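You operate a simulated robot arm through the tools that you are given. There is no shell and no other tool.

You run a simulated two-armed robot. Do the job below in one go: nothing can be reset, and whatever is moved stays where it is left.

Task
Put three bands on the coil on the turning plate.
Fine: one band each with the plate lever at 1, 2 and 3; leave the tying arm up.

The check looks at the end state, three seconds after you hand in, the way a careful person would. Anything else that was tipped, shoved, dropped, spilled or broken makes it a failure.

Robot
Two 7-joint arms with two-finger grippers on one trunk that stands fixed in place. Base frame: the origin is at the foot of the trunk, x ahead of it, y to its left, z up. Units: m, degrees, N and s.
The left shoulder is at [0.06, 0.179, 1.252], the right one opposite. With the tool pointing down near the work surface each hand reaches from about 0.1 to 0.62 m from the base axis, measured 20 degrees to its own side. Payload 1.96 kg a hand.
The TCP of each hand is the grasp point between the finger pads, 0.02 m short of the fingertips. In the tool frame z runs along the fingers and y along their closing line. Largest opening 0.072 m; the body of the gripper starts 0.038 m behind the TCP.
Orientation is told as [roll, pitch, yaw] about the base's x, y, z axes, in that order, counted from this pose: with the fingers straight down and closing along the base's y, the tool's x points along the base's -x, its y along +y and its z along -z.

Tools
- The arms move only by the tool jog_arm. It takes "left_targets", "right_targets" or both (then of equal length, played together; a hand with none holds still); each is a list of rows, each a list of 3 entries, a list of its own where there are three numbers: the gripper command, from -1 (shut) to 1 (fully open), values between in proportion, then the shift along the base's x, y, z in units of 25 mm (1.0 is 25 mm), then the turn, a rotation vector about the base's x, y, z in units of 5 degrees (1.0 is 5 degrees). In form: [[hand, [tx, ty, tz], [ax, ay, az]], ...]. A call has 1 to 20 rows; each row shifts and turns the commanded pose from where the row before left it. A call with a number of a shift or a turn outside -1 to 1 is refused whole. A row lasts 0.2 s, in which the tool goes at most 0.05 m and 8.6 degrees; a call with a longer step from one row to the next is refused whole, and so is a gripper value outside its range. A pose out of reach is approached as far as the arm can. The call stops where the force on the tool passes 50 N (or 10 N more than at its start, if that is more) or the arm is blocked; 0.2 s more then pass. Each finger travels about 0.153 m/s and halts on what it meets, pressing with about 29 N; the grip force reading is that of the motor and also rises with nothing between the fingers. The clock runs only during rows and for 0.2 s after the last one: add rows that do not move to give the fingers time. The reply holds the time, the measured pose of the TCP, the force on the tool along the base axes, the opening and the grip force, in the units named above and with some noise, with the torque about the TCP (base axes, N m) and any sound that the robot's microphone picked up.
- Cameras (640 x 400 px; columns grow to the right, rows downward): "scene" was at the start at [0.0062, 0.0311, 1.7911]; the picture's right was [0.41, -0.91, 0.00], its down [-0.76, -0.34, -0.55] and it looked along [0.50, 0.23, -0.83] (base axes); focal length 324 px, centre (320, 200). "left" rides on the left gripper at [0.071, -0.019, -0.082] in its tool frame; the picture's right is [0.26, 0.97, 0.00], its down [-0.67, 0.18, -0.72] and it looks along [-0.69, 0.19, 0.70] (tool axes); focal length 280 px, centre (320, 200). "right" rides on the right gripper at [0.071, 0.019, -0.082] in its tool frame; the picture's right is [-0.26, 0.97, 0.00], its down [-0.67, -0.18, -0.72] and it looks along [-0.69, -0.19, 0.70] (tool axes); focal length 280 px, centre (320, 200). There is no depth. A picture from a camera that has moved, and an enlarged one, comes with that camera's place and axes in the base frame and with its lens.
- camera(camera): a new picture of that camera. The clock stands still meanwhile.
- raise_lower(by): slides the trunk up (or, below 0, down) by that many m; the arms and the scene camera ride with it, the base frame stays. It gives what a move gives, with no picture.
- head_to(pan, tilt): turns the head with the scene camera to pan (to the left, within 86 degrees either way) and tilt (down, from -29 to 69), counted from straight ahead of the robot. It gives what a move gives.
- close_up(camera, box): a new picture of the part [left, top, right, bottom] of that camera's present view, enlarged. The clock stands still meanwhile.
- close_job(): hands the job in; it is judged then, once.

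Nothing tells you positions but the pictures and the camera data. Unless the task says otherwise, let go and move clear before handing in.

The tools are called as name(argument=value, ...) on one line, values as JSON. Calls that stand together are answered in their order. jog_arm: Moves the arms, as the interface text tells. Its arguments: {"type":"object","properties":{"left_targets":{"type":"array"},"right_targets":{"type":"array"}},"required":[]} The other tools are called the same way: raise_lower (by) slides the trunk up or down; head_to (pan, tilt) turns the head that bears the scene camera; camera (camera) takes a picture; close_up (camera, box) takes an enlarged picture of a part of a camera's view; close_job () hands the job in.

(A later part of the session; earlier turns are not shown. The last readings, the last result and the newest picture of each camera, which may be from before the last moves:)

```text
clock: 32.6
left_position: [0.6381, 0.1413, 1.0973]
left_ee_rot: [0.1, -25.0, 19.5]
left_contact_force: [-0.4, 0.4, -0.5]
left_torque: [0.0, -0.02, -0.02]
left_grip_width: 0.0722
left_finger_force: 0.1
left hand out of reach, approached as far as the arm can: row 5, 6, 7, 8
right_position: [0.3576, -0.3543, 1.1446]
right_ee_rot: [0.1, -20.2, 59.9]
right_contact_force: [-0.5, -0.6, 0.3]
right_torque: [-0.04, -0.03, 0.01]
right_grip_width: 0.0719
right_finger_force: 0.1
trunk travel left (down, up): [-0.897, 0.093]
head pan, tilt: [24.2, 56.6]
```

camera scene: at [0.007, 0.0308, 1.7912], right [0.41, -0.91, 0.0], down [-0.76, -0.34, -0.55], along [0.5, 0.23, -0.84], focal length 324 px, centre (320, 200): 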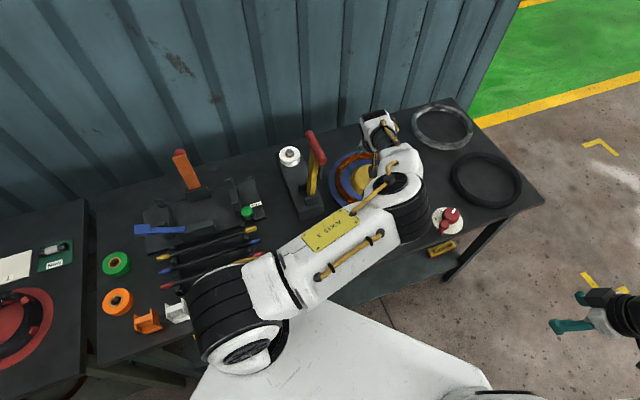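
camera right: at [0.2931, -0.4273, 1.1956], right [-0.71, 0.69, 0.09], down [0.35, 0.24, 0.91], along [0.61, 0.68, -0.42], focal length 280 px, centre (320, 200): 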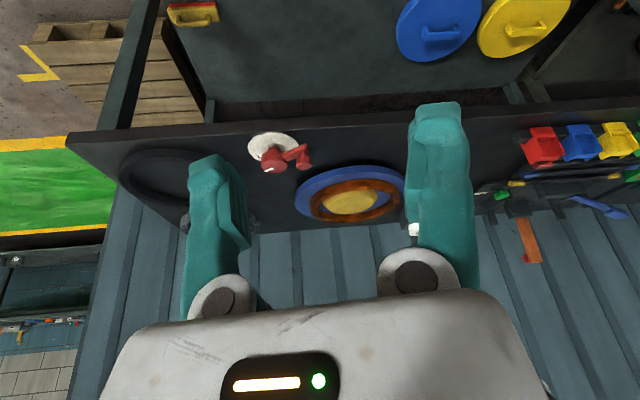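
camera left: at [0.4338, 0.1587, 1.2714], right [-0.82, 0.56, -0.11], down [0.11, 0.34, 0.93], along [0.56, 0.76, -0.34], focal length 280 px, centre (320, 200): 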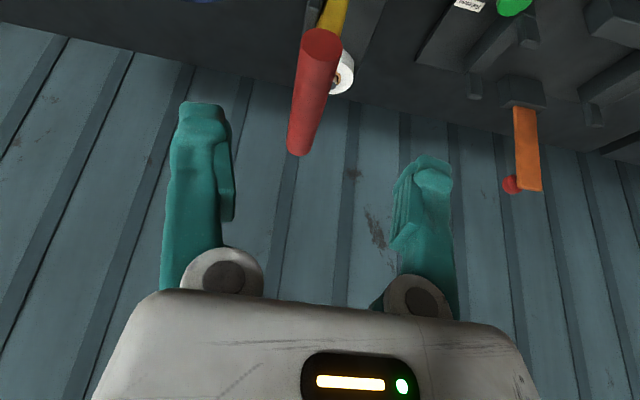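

Yaw is capped near 19.5° there, but the gripper is symmetric, so yaw -138° also matches the bar. I'll pull back, level the tool and test turning the other way.

jog_arm(left_targets=[[1, [-0.94, -0.16, 0.8], [-0.334, 0.943, 0]], [1, [-0.94, -0.16, 0.8], [-0.334, 0.943, 0]], [1, [-0.94, -0.16, 0.8], [-0.334, 0.943, 0]], [1, [-0.94, -0.16, 0.8], [-0.334, 0.943, 0]], [1, [-0.94, -0.16, 0.8], [-0.334, 0.943, 0]]])

jog_arm(left_targets=[[1, [0, 0, 0], [0, 0, -1]], [1, [0, 0, 0], [0, 0, -1]], [1, [0, 0, 0], [0, 0, -1]], [1, [0, 0, 0], [0, 0, -1]], [1, [0, 0, 0], [0, 0, -1]], [1, [0, 0, 0], [0, 0, -1]], [1, [0, 0, 0], [0, 0, -1]], [1, [0, 0, 0], [0, 0, -1]], [1, [0, 0, 0], [0, 0, -1]], [1, [0, 0, 0], [0, 0, -1]], [1, [0, 0, 0], [0, 0, -1]], [1, [0, 0, 0], [0, 0, -1]], [1, [0, 0, 0], [0, 0, -1]], [1, [0, 0, 0], [0, 0, -1]], [1, [0, 0, 0], [0, 0, -1]], [1, [0, 0, 0], [0, 0, -1]]])

jog_arm(left_targets=[[1, [0, 0, 0], [0, 0, -1]], [1, [0, 0, 0], [0, 0, -1]], [1, [0, 0, 0], [0, 0, -1]], [1, [0, 0, 0], [0, 0, -1]], [1, [0, 0, 0], [0, 0, -1]], [1, [0, 0, 0], [0, 0, -1]], [1, [0, 0, 0], [0, 0, -1]], [1, [0, 0, 0], [0, 0, -1]], [1, [0, 0, 0], [0, 0, -1]], [1, [0, 0, 0], [0, 0, -1]], [1, [0, 0, 0], [0, 0, -1]], [1, [0, 0, 0], [0, 0, -1]], [1, [0, 0, 0], [0, 0, -1]], [1, [0, 0, 0], [0, 0, -1]], [1, [0, 0, 0], [0, 0, -1]], [1, [0, 0, 0], [0, 0, -0.5]]])

camera(camera="scene")

```text
clock: 33.8
left_position: [0.5197, 0.1204, 1.1982]
left_ee_rot: [0.1, 0.1, 19.6]
left_contact_force: [-0.4, 0.5, 0.3]
left_torque: [0.0, -0.03, 0.04]
left_grip_width: 0.0722
left_finger_force: 0.1
right_position: [0.3573, -0.3557, 1.1438]
right_ee_rot: [0.1, -20.3, 60.1]
right_contact_force: [0.0, 0.3, -0.1]
right_torque: [-0.04, -0.04, 0.0]
right_grip_width: 0.072
right_finger_force: 0.1
trunk travel left (down, up): [-0.897, 0.093]
head pan, tilt: [24.2, 56.6]
```

```text
clock: 37.2
left_position: [0.5208, 0.1199, 1.1982]
left_ee_rot: [0.0, -0.1, -60.6]
left_contact_force: [-0.4, -0.8, 0.6]
left_torque: [-0.01, -0.02, 0.0]
left_grip_width: 0.0719
left_finger_force: 0.0
right_position: [0.3569, -0.3553, 1.1431]
right_ee_rot: [0.1, -20.2, 60.0]
right_contact_force: [1.1, 1.2, 0.5]
right_torque: [-0.02, 0.02, -0.03]
right_grip_width: 0.072
right_finger_force: 0.0
trunk travel left (down, up): [-0.897, 0.093]
head pan, tilt: [24.2, 56.6]
```

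```text
clock: 40.6
left_position: [0.5186, 0.1195, 1.1982]
left_ee_rot: [0.1, 0.0, -138.1]
left_contact_force: [-0.3, -0.4, 0.6]
left_torque: [0.0, 0.01, 0.03]
left_grip_width: 0.0721
left_finger_force: 0.2
right_position: [0.3573, -0.3547, 1.1433]
right_ee_rot: [0.2, -20.2, 60.0]
right_contact_force: [-0.2, -0.5, 0.3]
right_torque: [0.04, -0.01, 0.01]
right_grip_width: 0.0719
right_finger_force: 0.1
trunk travel left (down, up): [-0.897, 0.093]
head pan, tilt: [24.2, 56.6]
```

```text
taken
camera scene: at [0.0062, 0.0309, 1.7911], right [0.41, -0.91, 0.0], down [-0.76, -0.34, -0.55], along [0.5, 0.23, -0.83], focal length 324 px, centre (320, 200)
```

scene: 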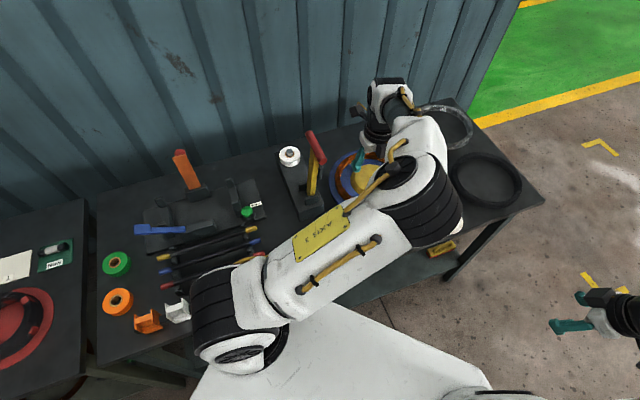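

Yaw -138° works. Now I'll rehearse the sweep in reverse, 0.15 m high: lean 25°, go to the end pose, then up the arc to the start.

jog_arm(left_targets=[[1, [0, 0, 0], [0.669, -0.743, 0]], [1, [0, 0, 0], [0.669, -0.743, 0]], [1, [0, 0, 0], [0.669, -0.743, 0]], [1, [0, 0, 0], [0.669, -0.743, 0]], [1, [0, 0, 0], [0.669, -0.743, 0]], [1, [0.87, 0.07, -0.72], [0, 0, 0]], [1, [0.87, 0.07, -0.72], [0, 0, 0]], [1, [0.87, 0.07, -0.72], [0, 0, 0]], [1, [0.87, 0.07, -0.72], [0, 0, 0]], [1, [0.87, 0.07, -0.72], [0, 0, 0]], [1, [0.87, 0.07, -0.72], [0, 0, 0]]])

camera(camera="left")

camera(camera="scene")

```text
clock: 43.0
left_position: [0.6516, 0.1339, 1.0895]
left_ee_rot: [0.0, 24.9, -138.0]
left_contact_force: [-0.8, -0.6, 0.2]
left_torque: [0.01, 0.02, 0.02]
left_grip_width: 0.0718
left_finger_force: 0.0
right_position: [0.3575, -0.3544, 1.1422]
right_ee_rot: [0.1, -20.2, 60.0]
right_contact_force: [0.5, 0.0, 0.7]
right_torque: [-0.02, 0.02, 0.01]
right_grip_width: 0.0721
right_finger_force: 0.0
trunk travel left (down, up): [-0.897, 0.093]
head pan, tilt: [24.2, 56.6]
```

```text
taken
camera left: at [0.6613, 0.1672, 1.1927], right [0.82, -0.56, 0.11], down [-0.56, -0.75, 0.36], along [-0.12, -0.36, -0.92], focal length 280 px, centre (320, 200)
```

left: 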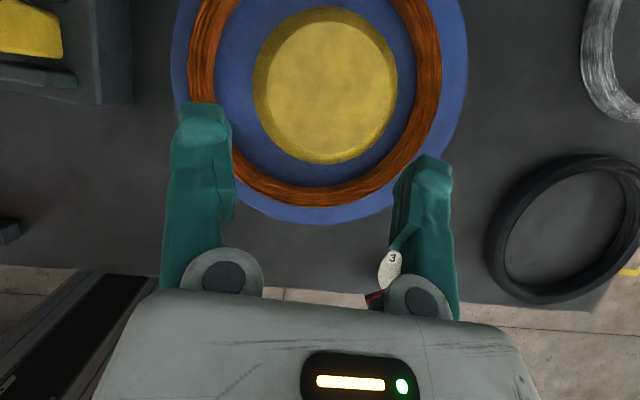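

```text
taken
camera scene: at [0.0076, 0.0318, 1.7911], right [0.41, -0.91, 0.0], down [-0.76, -0.34, -0.55], along [0.5, 0.23, -0.84], focal length 324 px, centre (320, 200)
```

scene: 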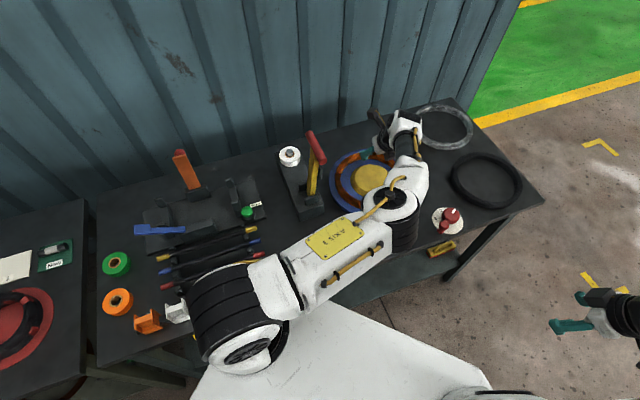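

The far end is reachable this way. From these views I also refine the layout: bench top z ≈ 0.865, tying pivot ≈ (0.527, 0.304, 0.925), bar azimuth ≈ 45°, plate centre ≈ (0.69, 0.145). Next I'll rehearse the arc back up to the start height.

jog_arm(left_targets=[[1, [0, 0, 0.9], [0, 0, 0.6]], [1, [-0.1, 0.1, 1], [0, 0, 0]], [1, [-0.2, 0.2, 1], [0, 0, 0]], [1, [-0.3, 0.3, 1], [0, 0, 0]], [1, [-0.4, 0.4, 0.9], [0, 0, 0]], [1, [-0.5, 0.5, 0.8], [0, 0, 0]], [1, [-0.6, 0.6, 0.8], [0, 0, 0]], [1, [-0.7, 0.7, 0.8], [0, 0, 0]], [1, [-0.8, 0.8, 0.7], [0, 0, 0]], [1, [-0.8, 0.8, 0.6], [0, 0, 0]], [1, [-0.66, 0.66, 0.32], [0, 0, 0]]])

camera(camera="left")

camera(camera="scene")

```text
clock: 45.4
left_position: [0.5225, 0.2587, 1.312]
left_ee_rot: [0.0, 25.0, -135.0]
left_contact_force: [-0.2, 0.6, 0.8]
left_torque: [0.01, 0.02, 0.0]
left_grip_width: 0.0715
left_finger_force: 0.1
right_position: [0.3561, -0.3546, 1.1446]
right_ee_rot: [-0.1, -20.2, 60.0]
right_contact_force: [-0.1, 0.6, 0.1]
right_torque: [0.04, -0.04, 0.03]
right_grip_width: 0.0721
right_finger_force: 0.0
trunk travel left (down, up): [-0.897, 0.093]
head pan, tilt: [24.2, 56.6]
```

```text
taken
camera left: at [0.5306, 0.2938, 1.4162], right [0.85, -0.51, 0.11], down [-0.52, -0.78, 0.36], along [-0.1, -0.37, -0.92], focal length 280 px, centre (320, 200)
```

left: 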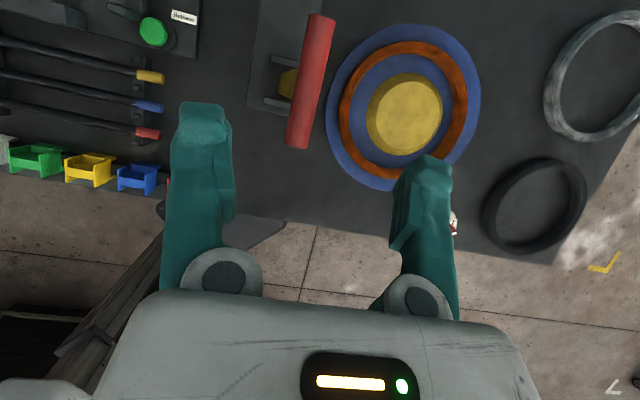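

```text
taken
camera scene: at [0.0054, 0.0314, 1.7911], right [0.41, -0.91, 0.0], down [-0.76, -0.34, -0.55], along [0.5, 0.23, -0.83], focal length 324 px, centre (320, 200)
```

scene: 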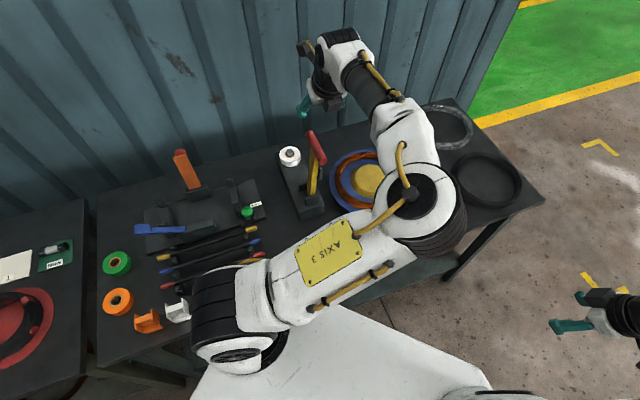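

The whole arc is reachable. I'll lift both hands a little, then lower the trunk 0.17 m so the real sweep matches the rehearsal.

jog_arm(left_targets=[[1, [0, 0, 1], [0, 0, 0]], [1, [0, 0, 1], [0, 0, 0]], [1, [0, 0, 1], [0, 0, 0]], [1, [0, 0, 0], [0, 0, 0]], [1, [0, 0, 0], [0, 0, 0]], [1, [0, 0, 0], [0, 0, 0]]], right_targets=[[1, [0, 0, 1], [0, 0, 0]], [1, [0, 0, 1], [0, 0, 0]], [1, [0, 0, 1], [0, 0, 0]], [1, [0, 0, 1], [0, 0, 0]], [1, [0, 0, 1], [0, 0, 0]], [1, [0, 0, 1], [0, 0, 0]]])

raise_lower(by=-0.17)

camera(camera="left")

camera(camera="scene")

```text
clock: 46.8
left_position: [0.5265, 0.2561, 1.3876]
left_ee_rot: [0.0, 25.0, -135.0]
left_contact_force: [0.0, 0.3, -0.6]
left_torque: [0.01, -0.02, 0.0]
left_grip_width: 0.0718
left_finger_force: 0.0
right_position: [0.3576, -0.3541, 1.2596]
right_ee_rot: [1.4, -20.2, 59.8]
right_contact_force: [0.3, 0.4, -0.2]
right_torque: [0.02, -0.04, -0.03]
right_grip_width: 0.072
right_finger_force: 0.1
right hand out of reach, approached as far as the arm can: row 5, 6
trunk travel left (down, up): [-0.897, 0.093]
head pan, tilt: [24.2, 56.6]
```

```text
clock: 48.7
left_position: [0.5264, 0.2568, 1.2174]
left_ee_rot: [0.0, 25.1, -135.0]
left_contact_force: [0.5, 1.0, -0.1]
left_torque: [-0.01, 0.0, -0.02]
left_grip_width: 0.0721
left_finger_force: 0.1
right_position: [0.357, -0.3521, 1.089]
right_ee_rot: [1.4, -20.2, 59.7]
right_contact_force: [0.5, 0.4, 0.1]
right_torque: [-0.02, -0.03, 0.01]
right_grip_width: 0.0721
right_finger_force: 0.1
trunk travel left (down, up): [-0.727, 0.263]
head pan, tilt: [24.2, 56.6]
```

```text
taken
camera left: at [0.5342, 0.2913, 1.3207], right [0.85, -0.51, 0.11], down [-0.52, -0.78, 0.36], along [-0.1, -0.37, -0.92], focal length 280 px, centre (320, 200)
```

left: 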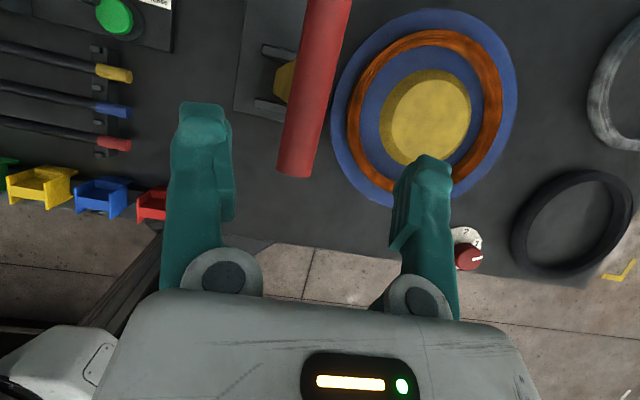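

```text
taken
camera scene: at [0.006, 0.031, 1.6212], right [0.41, -0.91, 0.0], down [-0.76, -0.34, -0.55], along [0.5, 0.23, -0.83], focal length 324 px, centre (320, 200)
```

scene: 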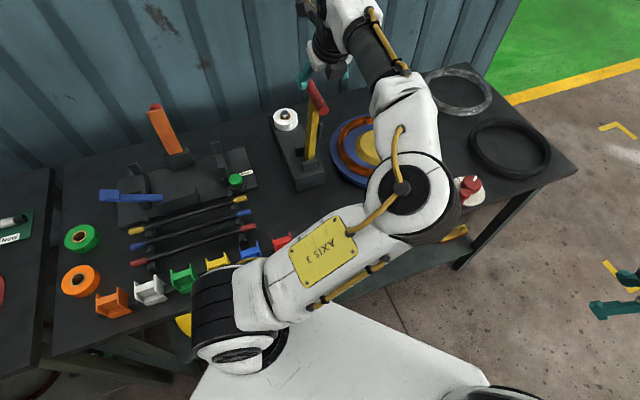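

From here the dial's labels are visible, so I'll zoom in to confirm the present setting.

close_up(camera="left", box=[430, 210, 510, 280])

close_up(camera="left", box=[220, 0, 530, 220])

close_up(camera="scene", box=[430, 160, 500, 220])

```text
5.71 times, centred on (470, 245) of left
camera zoom: at [0.5342, 0.2913, 1.3207], right [0.85, -0.51, 0.11], down [-0.52, -0.78, 0.36], along [-0.1, -0.37, -0.92], focal length 1602 px, centre (-537, -57)
```

zoom: 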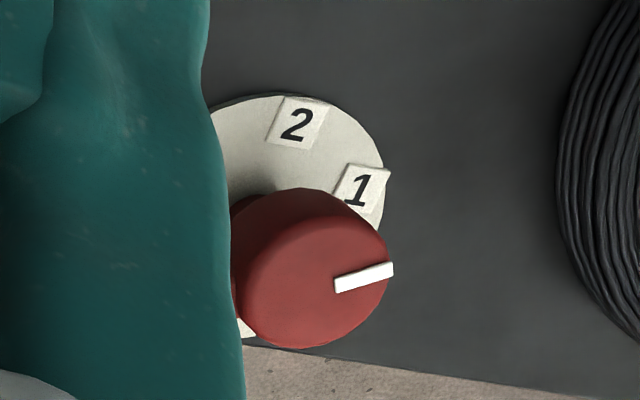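

```text
1.82 times, centred on (375, 110) of left
camera zoom: at [0.5342, 0.2913, 1.3207], right [0.85, -0.51, 0.11], down [-0.52, -0.78, 0.36], along [-0.1, -0.37, -0.92], focal length 510 px, centre (220, 364)
```

zoom: 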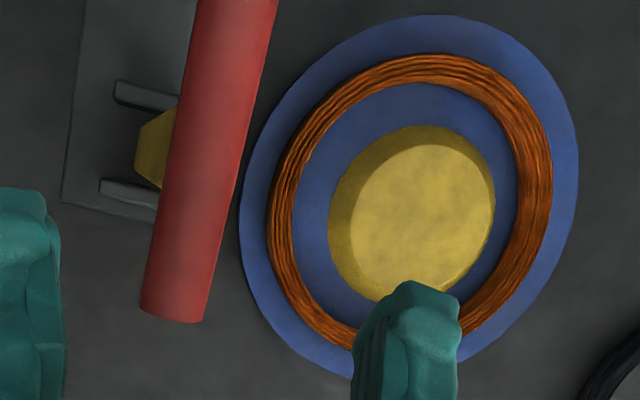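

```text
6.67 times, centred on (465, 190) of scene
camera zoom: at [0.006, 0.031, 1.6212], right [0.41, -0.91, 0.0], down [-0.76, -0.34, -0.55], along [0.5, 0.23, -0.83], focal length 2159 px, centre (-647, 267)
```

zoom: 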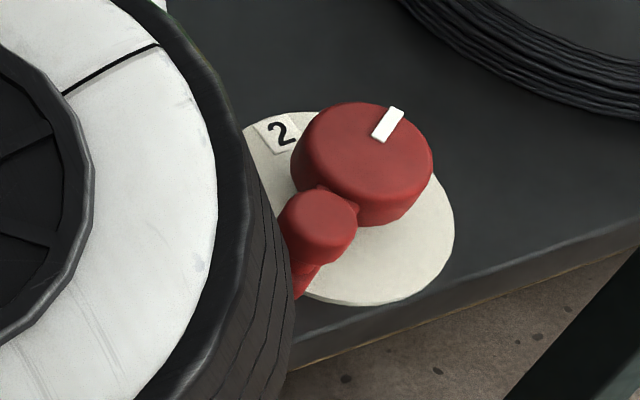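

The white mark points at about -18°, in line with label 1, so the lever is at 1. Now I'll lower onto the bar close to its near end, staying clear of the yellow arm, and look before closing.

jog_arm(left_targets=[[1, [-0.1, -0.01, -0.94], [0, 0, 0]], [1, [-0.1, -0.01, -0.94], [0, 0, 0]], [1, [-0.1, -0.01, -0.94], [0, 0, 0]]])

camera(camera="left")

close_up(camera="scene", box=[260, 60, 420, 200])

```text
clock: 49.5
left_position: [0.5206, 0.2544, 1.143]
left_ee_rot: [0.1, 25.0, -135.0]
left_contact_force: [0.5, -0.1, -0.6]
left_torque: [0.04, 0.0, 0.0]
left_grip_width: 0.0717
left_finger_force: 0.0
right_position: [0.3582, -0.3539, 1.0879]
right_ee_rot: [1.5, -20.2, 59.8]
right_contact_force: [0.5, 0.6, -0.7]
right_torque: [0.02, -0.01, -0.02]
right_grip_width: 0.072
right_finger_force: 0.0
trunk travel left (down, up): [-0.727, 0.263]
head pan, tilt: [24.2, 56.6]
```

```text
taken
camera left: at [0.5283, 0.2897, 1.2469], right [0.85, -0.51, 0.11], down [-0.52, -0.78, 0.36], along [-0.1, -0.37, -0.93], focal length 280 px, centre (320, 200)
```

left: 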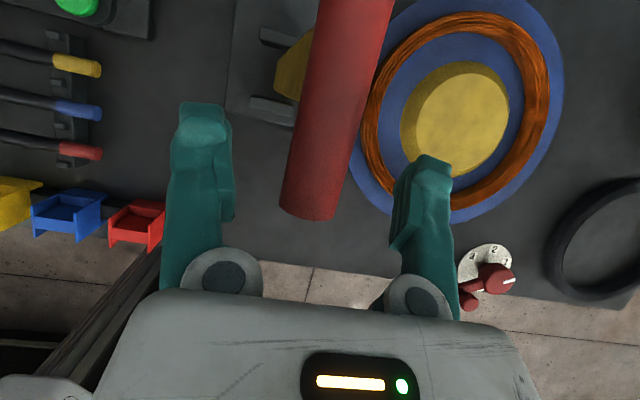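

```text
2.86 times, centred on (340, 130) of scene
camera zoom: at [0.0066, 0.0309, 1.6212], right [0.41, -0.91, 0.0], down [-0.76, -0.34, -0.55], along [0.5, 0.23, -0.83], focal length 925 px, centre (263, 400)
```

zoom: 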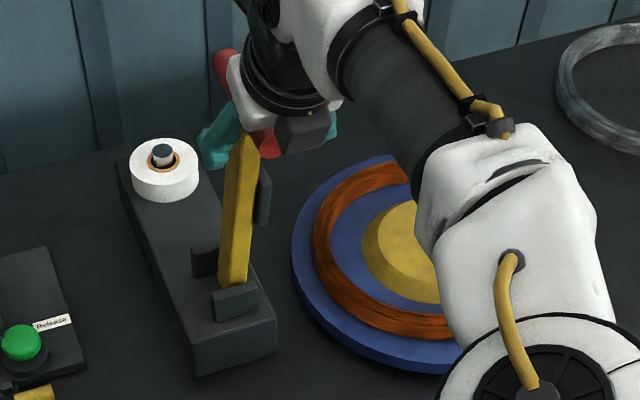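

The bar sits squarely between the fingers. I'll move 8 mm further along it and close.

jog_arm(left_targets=[[1, [0.22, 0.24, 0.12], [0, 0, 0]], [0.1, [0, 0, 0], [0, 0, 0]], [-0.4, [0, 0, 0], [0, 0, 0]], [-0.7, [0, 0, 0], [0, 0, 0]]])

camera(camera="left")

```text
clock: 50.5
left_position: [0.5263, 0.2612, 1.1463]
left_ee_rot: [0.0, 24.9, -135.0]
left_contact_force: [-0.1, -0.2, -5.1]
left_torque: [0.19, -0.25, 0.0]
left_grip_width: 0.0226
left_finger_force: 40.2
right_position: [0.3574, -0.3527, 1.0883]
right_ee_rot: [1.3, -20.1, 59.7]
right_contact_force: [0.6, 0.7, -1.2]
right_torque: [0.0, 0.01, 0.04]
right_grip_width: 0.0721
right_finger_force: 0.0
trunk travel left (down, up): [-0.727, 0.263]
head pan, tilt: [24.2, 56.6]
```

```text
taken
camera left: at [0.5339, 0.2961, 1.2495], right [0.85, -0.51, 0.11], down [-0.52, -0.78, 0.36], along [-0.1, -0.37, -0.92], focal length 280 px, centre (320, 200)
```

left: 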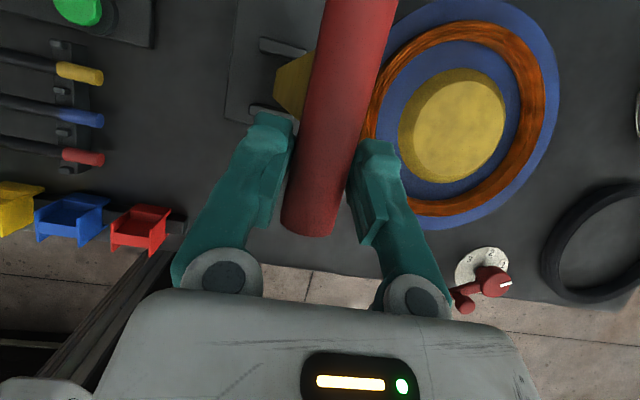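

The grip is clean with low force. I'll start the sweep in small steps.

jog_arm(left_targets=[[-0.7, [0.7, -0.7, -0.188], [0, 0, 0]], [-0.7, [0.68, -0.68, -0.3], [0, 0, 0]]])

```text
clock: 51.1
left_position: [0.5593, 0.2286, 1.1326]
left_ee_rot: [-0.1, 24.6, -134.9]
left_contact_force: [-11.8, -0.2, -24.8]
left_torque: [-0.1, 0.45, 0.0]
left_grip_width: 0.0216
left_finger_force: 39.7
right_position: [0.3585, -0.3512, 1.0891]
right_ee_rot: [1.3, -20.1, 59.8]
right_contact_force: [-0.3, -1.2, -0.5]
right_torque: [-0.01, 0.0, -0.02]
right_grip_width: 0.072
right_finger_force: 0.0
trunk travel left (down, up): [-0.727, 0.263]
head pan, tilt: [24.2, 56.6]
```

The handle wants to drop a little more than I'm commanding, so I'll steepen the arc.

jog_arm(left_targets=[[-0.7, [0.5, -0.5, -0.55], [0, 0, 0]]])

```text
clock: 51.5
left_position: [0.5733, 0.2152, 1.123]
left_ee_rot: [0.0, 25.0, -135.1]
left_contact_force: [-11.8, -3.3, -12.2]
left_torque: [0.26, 0.12, -0.11]
left_grip_width: 0.0216
left_finger_force: 40.3
right_position: [0.3576, -0.3536, 1.0879]
right_ee_rot: [1.4, -20.2, 59.8]
right_contact_force: [0.5, -0.5, -0.3]
right_torque: [0.0, 0.0, 0.01]
right_grip_width: 0.0722
right_finger_force: 0.1
trunk travel left (down, up): [-0.727, 0.263]
head pan, tilt: [24.2, 56.6]
```

The geometry fits a starting lean of about 10°. I'll continue with the corrected arc.

jog_arm(left_targets=[[-0.7, [0.58, -0.6, -0.62], [0, 0, 0]], [-0.7, [0.55, -0.56, -0.65], [0, 0, 0]]])

camera(camera="left")

camera(camera="scene")

```text
clock: 52.1
left_position: [0.6034, 0.1851, 1.0913]
left_ee_rot: [0.1, 25.1, -135.0]
left_contact_force: [4.2, 1.4, 0.7]
left_torque: [-0.2, 0.22, -0.15]
left_grip_width: 0.0178
left_finger_force: 40.4
right_position: [0.3583, -0.3534, 1.0873]
right_ee_rot: [1.4, -20.1, 59.7]
right_contact_force: [-0.6, -1.2, -0.7]
right_torque: [-0.02, 0.0, -0.02]
right_grip_width: 0.0719
right_finger_force: 0.0
trunk travel left (down, up): [-0.727, 0.263]
head pan, tilt: [24.2, 56.6]
```

```text
taken
camera left: at [0.6103, 0.2197, 1.1959], right [0.85, -0.51, 0.11], down [-0.52, -0.78, 0.36], along [-0.1, -0.37, -0.93], focal length 280 px, centre (320, 200)
```

left: 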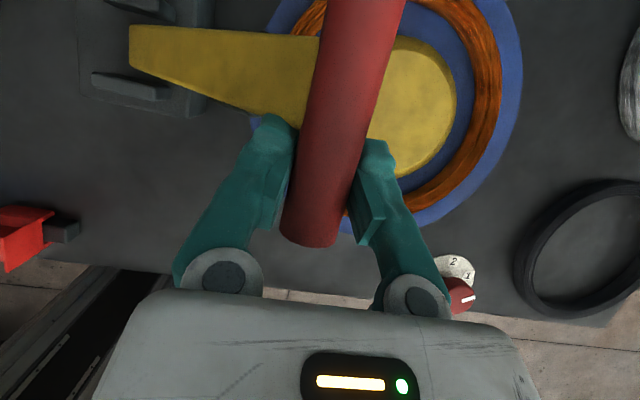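

```text
taken
camera scene: at [0.0077, 0.0308, 1.6212], right [0.41, -0.91, 0.0], down [-0.76, -0.34, -0.55], along [0.5, 0.23, -0.84], focal length 324 px, centre (320, 200)
```

scene: 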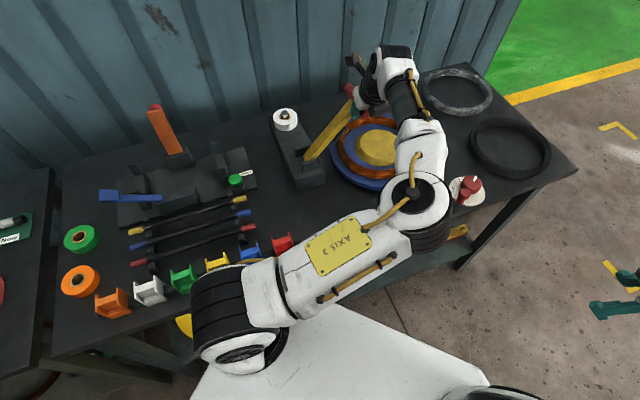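

The arm is coming down smoothly. Continuing.

jog_arm(left_targets=[[-0.7, [0.49, -0.49, -0.73], [0, 0, 0]], [-0.7, [0.43, -0.43, -0.8], [0, 0, 0]], [-0.7, [0.36, -0.36, -0.87], [0, 0, 0]]])

camera(camera="left")

close_up(camera="scene", box=[260, 60, 480, 230])

```text
clock: 52.9
left_position: [0.6382, 0.1494, 1.0273]
left_ee_rot: [0.0, 25.1, -135.2]
left_contact_force: [39.2, -8.5, 14.2]
left_torque: [-0.09, 0.24, -0.14]
left_grip_width: 0.0148
left_finger_force: 39.9
right_position: [0.3618, -0.3565, 1.0864]
right_ee_rot: [1.7, -20.2, 59.5]
right_contact_force: [-0.8, -0.6, 0.3]
right_torque: [0.0, 0.01, -0.01]
right_grip_width: 0.072
right_finger_force: 0.0
trunk travel left (down, up): [-0.727, 0.263]
head pan, tilt: [24.2, 56.6]
```

```text
taken
camera left: at [0.6443, 0.1846, 1.1318], right [0.85, -0.52, 0.11], down [-0.52, -0.77, 0.36], along [-0.1, -0.36, -0.93], focal length 280 px, centre (320, 200)
```

left: 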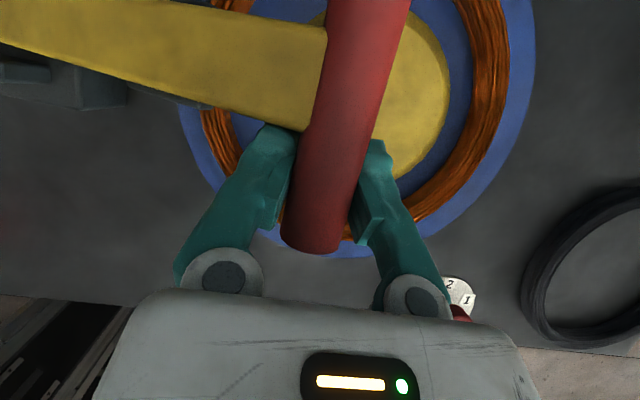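

```text
2.35 times, centred on (370, 145) of scene
camera zoom: at [0.0139, 0.0271, 1.6213], right [0.41, -0.91, 0.0], down [-0.76, -0.34, -0.55], along [0.5, 0.23, -0.84], focal length 762 px, centre (202, 329)
```

zoom: 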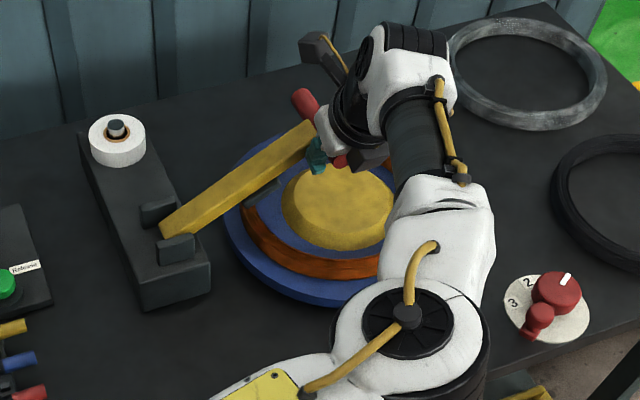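

The force shows the hand is slightly inside the true arc. I'll check how the bar sits in the fingers before going on.

close_up(camera="left", box=[180, 80, 460, 260])

```text
2.22 times, centred on (320, 170) of left
camera zoom: at [0.6443, 0.1846, 1.1318], right [0.85, -0.52, 0.11], down [-0.52, -0.77, 0.36], along [-0.1, -0.36, -0.93], focal length 623 px, centre (320, 267)
```

zoom: 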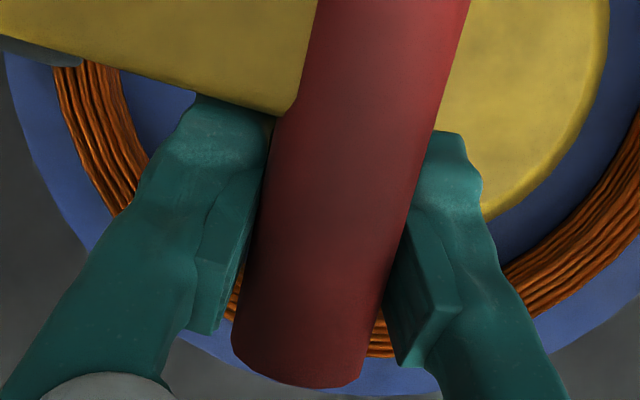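

The bar has ridden slightly palm-ward, which would leave the fingertips low over the hub at the bottom. The arm showed almost no load at mid-swing, so it should hold by itself. I'll ease the grip slightly and see.

jog_arm(left_targets=[[-0.2, [0, 0, 0], [0, 0, 0]], [-0.2, [0, 0, 0], [0, 0, 0]]])

camera(camera="left")

close_up(camera="scene", box=[260, 60, 480, 230])

```text
clock: 53.5
left_position: [0.6305, 0.1541, 1.0281]
left_ee_rot: [-0.2, 24.8, -135.0]
left_contact_force: [2.6, -5.7, -0.5]
left_torque: [0.04, 0.04, -0.09]
left_grip_width: 0.0314
left_finger_force: 2.2
right_position: [0.3576, -0.3536, 1.0885]
right_ee_rot: [1.4, -20.1, 59.8]
right_contact_force: [1.4, -1.3, 0.2]
right_torque: [0.02, 0.0, 0.0]
right_grip_width: 0.0721
right_finger_force: 0.0
trunk travel left (down, up): [-0.727, 0.263]
head pan, tilt: [24.2, 56.6]
```

```text
taken
camera left: at [0.6379, 0.1885, 1.1322], right [0.85, -0.51, 0.11], down [-0.51, -0.78, 0.37], along [-0.1, -0.37, -0.92], focal length 280 px, centre (320, 200)
```

left: 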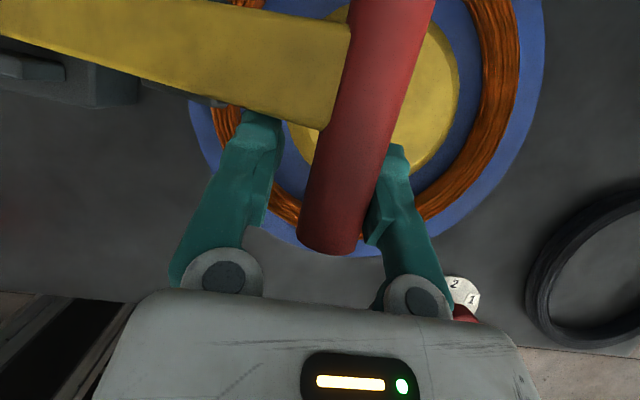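

```text
2.35 times, centred on (370, 145) of scene
camera zoom: at [0.0067, 0.0295, 1.621], right [0.41, -0.91, 0.0], down [-0.76, -0.34, -0.55], along [0.5, 0.23, -0.83], focal length 762 px, centre (202, 329)
```

zoom: 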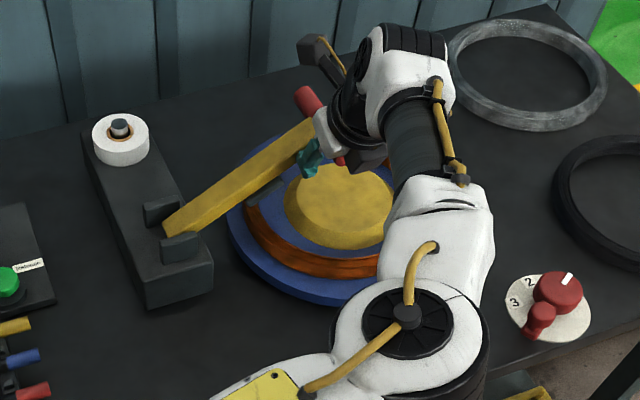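

The arm holds its position by itself when released. So I can press it down from above with closed fingertips on the flat yellow part, and only grip it for lifting. I'll back off the bar, close, and hover over the arm just inside the handle.

jog_arm(left_targets=[[0.1, [0, 0, 0], [0, 0, 0]], [0.1, [-0.239, -0.239, 0.725], [0, 0, 0]], [0.1, [-0.239, -0.239, 0.725], [0, 0, 0]], [0.1, [-0.239, -0.239, 0.725], [0, 0, 0]], [-1, [0, 0, 0], [0, 0, 0]], [-1, [0.233, 0.707, 0], [0, 0, 0]], [-1, [0.233, 0.707, 0], [0, 0, 0]], [-1, [0.233, 0.707, 0], [0, 0, 0]]])

camera(camera="left")

close_up(camera="scene", box=[260, 60, 480, 230])

```text
clock: 55.3
left_position: [0.6311, 0.1896, 1.0838]
left_ee_rot: [0.0, 25.0, -135.0]
left_contact_force: [1.6, 0.5, 1.5]
left_torque: [0.01, 0.01, 0.0]
left_grip_width: 0.0
left_finger_force: 29.4
right_position: [0.3566, -0.3522, 1.0884]
right_ee_rot: [1.4, -20.1, 59.8]
right_contact_force: [-0.4, 0.7, 0.0]
right_torque: [0.03, 0.02, 0.01]
right_grip_width: 0.0722
right_finger_force: 0.1
trunk travel left (down, up): [-0.727, 0.263]
head pan, tilt: [24.2, 56.6]
```

```text
taken
camera left: at [0.6387, 0.2238, 1.1879], right [0.85, -0.51, 0.11], down [-0.52, -0.78, 0.36], along [-0.1, -0.37, -0.92], focal length 280 px, centre (320, 200)
```

left: 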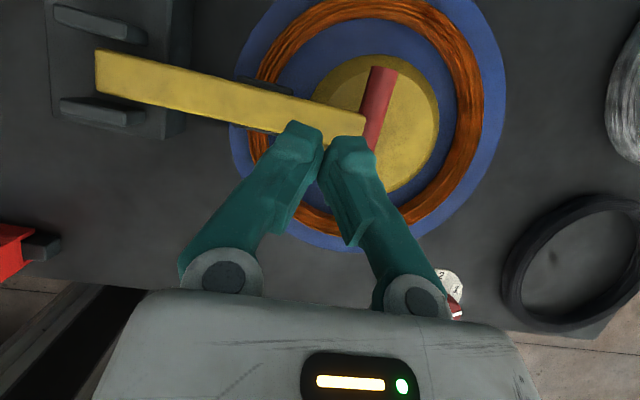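

```text
2.35 times, centred on (370, 145) of scene
camera zoom: at [0.0067, 0.0316, 1.6211], right [0.41, -0.91, 0.0], down [-0.76, -0.34, -0.55], along [0.5, 0.23, -0.84], focal length 762 px, centre (202, 329)
```

zoom: 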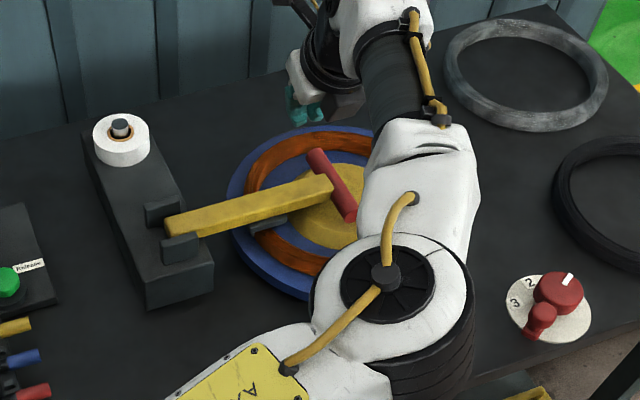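

The arm seems to have settled lower after I let go. I'll wait briefly and look again.

jog_arm(left_targets=[[-1, [0, 0, 0], [0, 0, 0]], [-1, [0, 0, 0], [0, 0, 0]], [-1, [0, 0, 0], [0, 0, 0]], [-1, [0, 0, 0], [0, 0, 0]], [-1, [0, 0, 0], [0, 0, 0]]])

close_up(camera="scene", box=[270, 90, 430, 210])

close_up(camera="left", box=[200, 0, 520, 200])

camera(camera="right")

```text
clock: 56.5
left_position: [0.6312, 0.1894, 1.0844]
left_ee_rot: [-0.1, 25.0, -135.0]
left_contact_force: [-0.4, 0.6, 0.8]
left_torque: [0.01, -0.02, -0.01]
left_grip_width: 0.0
left_finger_force: 29.0
right_position: [0.3557, -0.3537, 1.0889]
right_ee_rot: [1.5, -20.3, 59.8]
right_contact_force: [0.7, 0.5, 0.2]
right_torque: [0.07, -0.03, 0.03]
right_grip_width: 0.0719
right_finger_force: 0.0
trunk travel left (down, up): [-0.727, 0.263]
head pan, tilt: [24.2, 56.6]
```

```text
3.33 times, centred on (350, 150) of scene
camera zoom: at [0.0062, 0.0309, 1.6211], right [0.41, -0.91, 0.0], down [-0.76, -0.34, -0.55], along [0.5, 0.23, -0.83], focal length 1079 px, centre (220, 367)
```

zoom: 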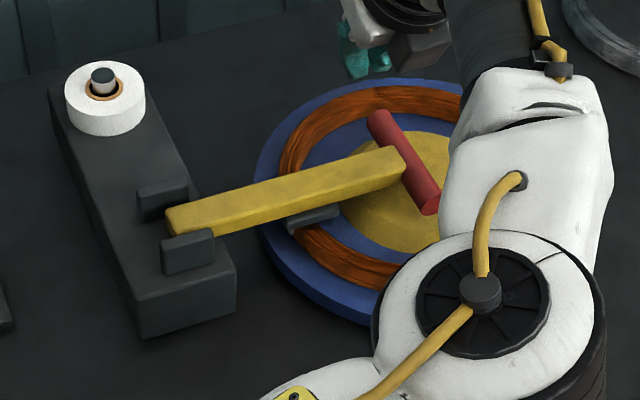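

```text
2.00 times, centred on (360, 100) of left
camera zoom: at [0.6383, 0.2232, 1.1882], right [0.85, -0.51, 0.11], down [-0.52, -0.78, 0.36], along [-0.1, -0.37, -0.92], focal length 561 px, centre (240, 400)
```

zoom: 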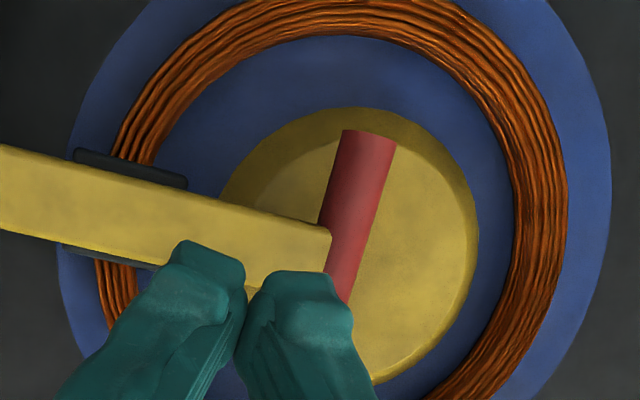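

```text
taken
camera right: at [0.2953, -0.4255, 1.1414], right [-0.71, 0.69, 0.11], down [0.37, 0.23, 0.9], along [0.6, 0.68, -0.42], focal length 280 px, centre (320, 200)
```

right: 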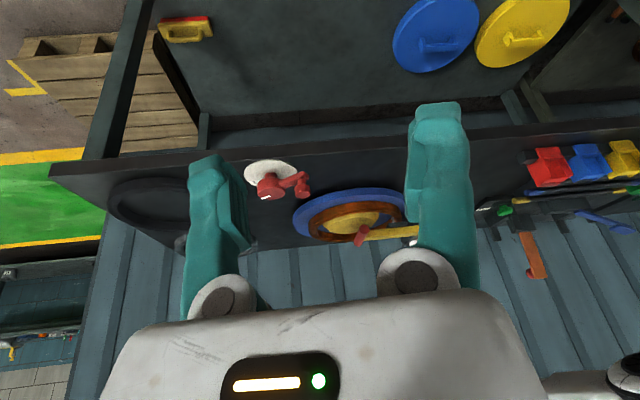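

The arm has sunk until its dark jaw rests on the coil, but no band is visible yet. I'll press down on the arm with the closed fingertips, watching force and sound.

jog_arm(left_targets=[[-1, [0.05, -0.05, -0.6], [0, 0, 0]], [-1, [0.05, -0.05, -0.6], [0, 0, 0]], [-1, [0.05, -0.05, -0.6], [0, 0, 0]], [-1, [0.05, -0.05, -0.5], [0, 0, 0]], [-1, [0.05, -0.05, -0.4], [0, 0, 0]]])

camera(camera="left")

```text
clock: 57.7
left_position: [0.6347, 0.1838, 1.0169]
left_ee_rot: [0.0, 24.9, -135.1]
left_contact_force: [0.4, -0.3, 1.1]
left_torque: [-0.01, -0.02, 0.06]
left_grip_width: 0.0001
left_finger_force: 28.9
right_position: [0.3584, -0.3527, 1.0888]
right_ee_rot: [1.3, -20.3, 59.8]
right_contact_force: [0.3, -0.3, -0.3]
right_torque: [0.01, -0.03, -0.01]
right_grip_width: 0.0721
right_finger_force: 0.1
trunk travel left (down, up): [-0.727, 0.263]
head pan, tilt: [24.2, 56.6]
```

```text
taken
camera left: at [0.6431, 0.218, 1.1208], right [0.85, -0.51, 0.11], down [-0.52, -0.78, 0.36], along [-0.1, -0.37, -0.92], focal length 280 px, centre (320, 200)
```

left: 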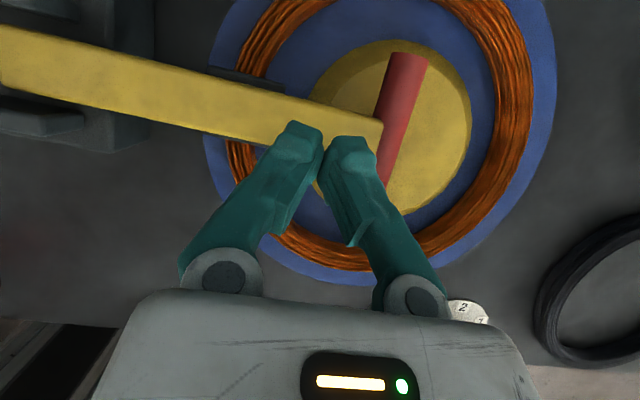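

jog_arm(left_targets=[[-1, [0, 0, -0.5], [0, 0, 0]], [-1, [0, 0, -0.5], [0, 0, 0]], [-1, [0, 0, -0.4], [0, 0, 0]], [-1, [0, 0, -0.4], [0, 0, 0]]])

camera(camera="left")

```text
clock: 58.7
left_position: [0.6364, 0.1834, 0.9728]
left_ee_rot: [0.0, 25.0, -134.9]
left_contact_force: [0.1, 0.2, 0.0]
left_torque: [-0.01, 0.02, 0.02]
left_grip_width: 0.0001
left_finger_force: 28.9
right_position: [0.358, -0.3523, 1.0891]
right_ee_rot: [1.4, -20.3, 59.8]
right_contact_force: [0.9, 0.1, -0.2]
right_torque: [0.0, -0.02, -0.03]
right_grip_width: 0.0717
right_finger_force: 0.1
trunk travel left (down, up): [-0.727, 0.263]
head pan, tilt: [24.2, 56.6]
```

```text
taken
camera left: at [0.6445, 0.2174, 1.0771], right [0.85, -0.51, 0.11], down [-0.52, -0.78, 0.36], along [-0.1, -0.37, -0.92], focal length 280 px, centre (320, 200)
```

left: 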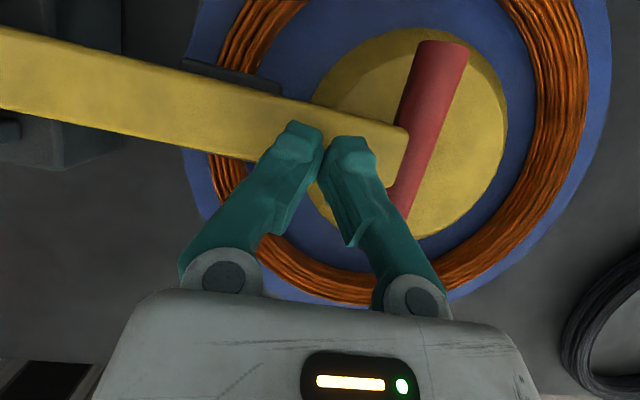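

jog_arm(left_targets=[[-1, [0, 0, -0.25], [0, 0, 0]], [-1, [0, 0, -0.25], [0, 0, 0]], [-1, [0, 0, -0.2], [0, 0, 0]]])

```text
clock: 59.5
left_position: [0.6365, 0.1846, 0.9627]
left_ee_rot: [0.2, 25.5, -134.8]
left_contact_force: [14.3, 3.4, 39.4]
left_torque: [0.07, -0.22, 0.03]
left_grip_width: 0.006
left_finger_force: 29.7
right_position: [0.3544, -0.3542, 1.0899]
right_ee_rot: [1.3, -20.2, 59.8]
right_contact_force: [0.2, 0.0, 0.7]
right_torque: [0.01, 0.0, -0.04]
right_grip_width: 0.0722
right_finger_force: 0.0
trunk travel left (down, up): [-0.727, 0.263]
head pan, tilt: [24.2, 56.6]
```

camera(camera="left")

close_up(camera="scene", box=[270, 90, 430, 210])

```text
taken
camera left: at [0.6434, 0.2173, 1.067], right [0.85, -0.52, 0.12], down [-0.52, -0.78, 0.35], along [-0.09, -0.36, -0.93], focal length 280 px, centre (320, 200)
```

left: 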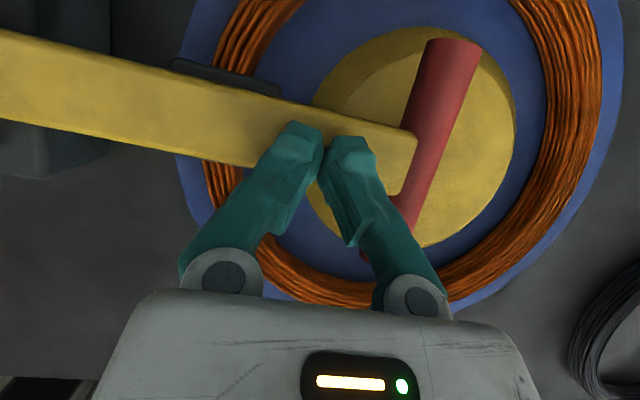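

```text
3.33 times, centred on (350, 150) of scene
camera zoom: at [0.0031, 0.0298, 1.6219], right [0.41, -0.91, 0.0], down [-0.76, -0.34, -0.55], along [0.5, 0.23, -0.83], focal length 1079 px, centre (220, 367)
```

zoom: 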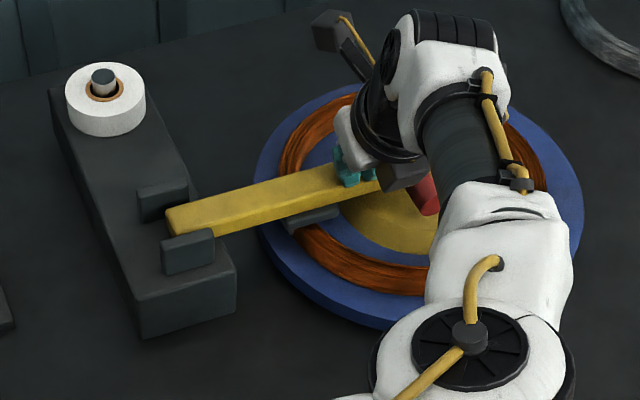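

I have about 40 N on the arm and no sound yet. I'll press slightly more.

jog_arm(left_targets=[[-1, [0, 0, -0.12], [0, 0, 0]], [-1, [0, 0, 0], [0, 0, 0]]])

```text
clock: 59.9
left_position: [0.6373, 0.1836, 0.963]
left_ee_rot: [0.5, 25.9, -134.8]
left_contact_force: [-2.9, -0.5, 17.1]
left_torque: [-0.02, 0.05, 0.1]
left_grip_width: 0.0058
left_finger_force: 29.5
right_position: [0.3546, -0.354, 1.0885]
right_ee_rot: [1.4, -20.3, 59.7]
right_contact_force: [0.2, 0.3, 0.2]
right_torque: [-0.03, -0.02, 0.0]
right_grip_width: 0.0718
right_finger_force: 0.1
trunk travel left (down, up): [-0.727, 0.263]
head pan, tilt: [24.2, 56.6]
stopped in row 1 (left hand): the force on the tool passed its limit at 56 N (the readings are from after the stop); the commanded pose is now the measured one
```

I passed 56 N with no sound. I'll raise the hand and look at the coil under the jaw.

jog_arm(left_targets=[[-1, [0, 0, 0.8], [0, 0, 0]], [-1, [-0.239, -0.239, 0.725], [0, 0, 0]], [-1, [-0.239, -0.239, 0.725], [0, 0, 0]], [0.3, [-0.239, -0.239, 0.725], [0, 0, 0]]])

camera(camera="left")

close_up(camera="scene", box=[270, 90, 430, 210])

```text
clock: 60.9
left_position: [0.6188, 0.1646, 1.0348]
left_ee_rot: [0.4, 25.8, -134.9]
left_contact_force: [-0.4, -0.3, -0.5]
left_torque: [-0.02, -0.01, 0.02]
left_grip_width: 0.0468
left_finger_force: 0.0
right_position: [0.3562, -0.3537, 1.0883]
right_ee_rot: [1.4, -20.2, 59.7]
right_contact_force: [-0.2, 0.0, 0.1]
right_torque: [0.0, -0.03, -0.02]
right_grip_width: 0.0719
right_finger_force: 0.1
trunk travel left (down, up): [-0.727, 0.263]
head pan, tilt: [24.2, 56.6]
```

```text
taken
camera left: at [0.6258, 0.1993, 1.1391], right [0.85, -0.52, 0.12], down [-0.52, -0.78, 0.35], along [-0.09, -0.36, -0.93], focal length 280 px, centre (320, 200)
```

left: 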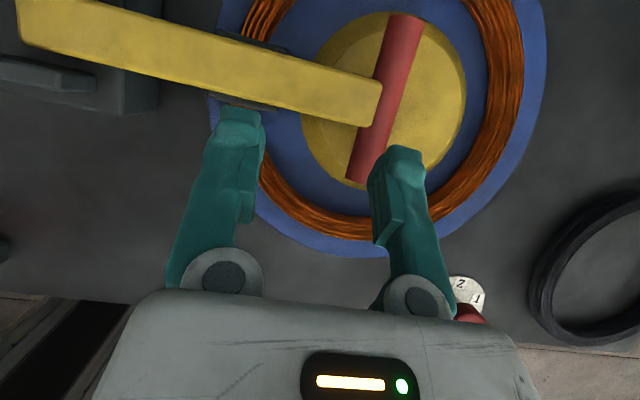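

```text
3.33 times, centred on (350, 150) of scene
camera zoom: at [0.0051, 0.0304, 1.6211], right [0.41, -0.91, 0.0], down [-0.76, -0.34, -0.55], along [0.5, 0.23, -0.83], focal length 1079 px, centre (220, 367)
```

zoom: 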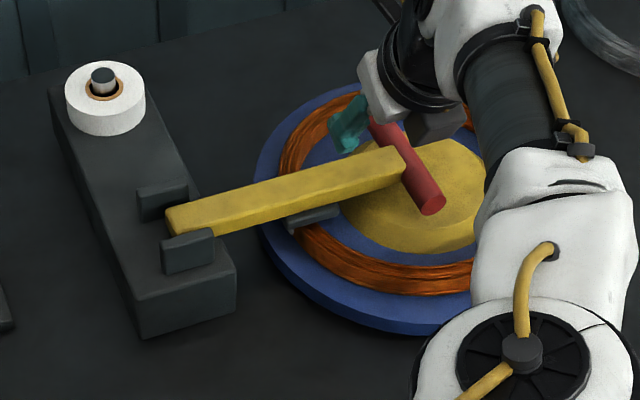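

The bar rests level at z ≈ 0.93 over the hub, near end about (0.643, 0.121). I'll straddle its near end with open fingers to lift it and inspect the coil.

jog_arm(left_targets=[[1, [0.654, -0.702, 0], [0, 0, 0]], [1, [0.654, -0.702, 0], [0, 0, 0]], [1, [0, 0, -0.8], [0, 0, 0]], [1, [0, 0, -0.8], [0, 0, 0]], [1, [0, 0, -0.8], [0, 0, 0]], [1, [0, 0, -0.8], [0, 0, 0]]])

camera(camera="left")

close_up(camera="scene", box=[270, 90, 430, 210])

```text
clock: 62.3
left_position: [0.6535, 0.1329, 0.9538]
left_ee_rot: [0.3, 25.6, -134.9]
left_contact_force: [0.0, 0.3, -0.2]
left_torque: [0.0, -0.02, 0.0]
left_grip_width: 0.072
left_finger_force: 0.0
right_position: [0.3581, -0.3535, 1.0887]
right_ee_rot: [1.4, -20.2, 59.8]
right_contact_force: [0.1, 0.6, 0.1]
right_torque: [-0.02, 0.01, 0.01]
right_grip_width: 0.0719
right_finger_force: 0.1
trunk travel left (down, up): [-0.727, 0.263]
head pan, tilt: [24.2, 56.6]
```

```text
taken
camera left: at [0.6605, 0.1658, 1.0581], right [0.85, -0.52, 0.12], down [-0.52, -0.78, 0.35], along [-0.09, -0.36, -0.93], focal length 280 px, centre (320, 200)
```

left: 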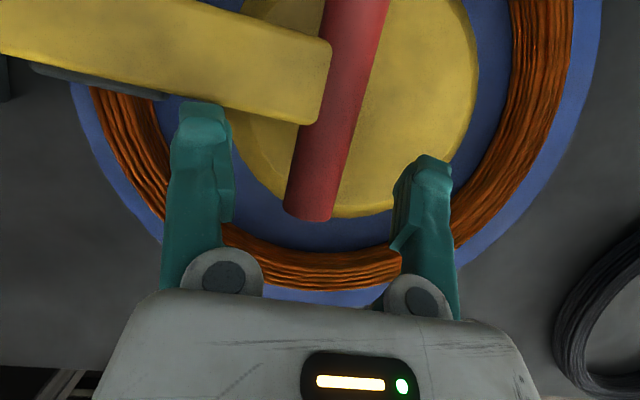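

```text
3.33 times, centred on (350, 150) of scene
camera zoom: at [0.0067, 0.031, 1.6211], right [0.41, -0.91, 0.0], down [-0.76, -0.34, -0.55], along [0.5, 0.23, -0.83], focal length 1079 px, centre (220, 367)
```

zoom: 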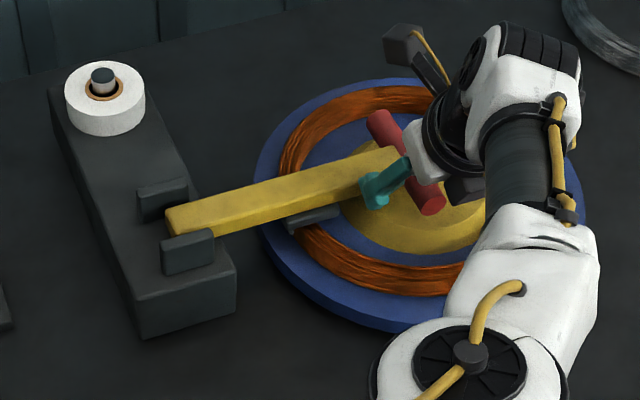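

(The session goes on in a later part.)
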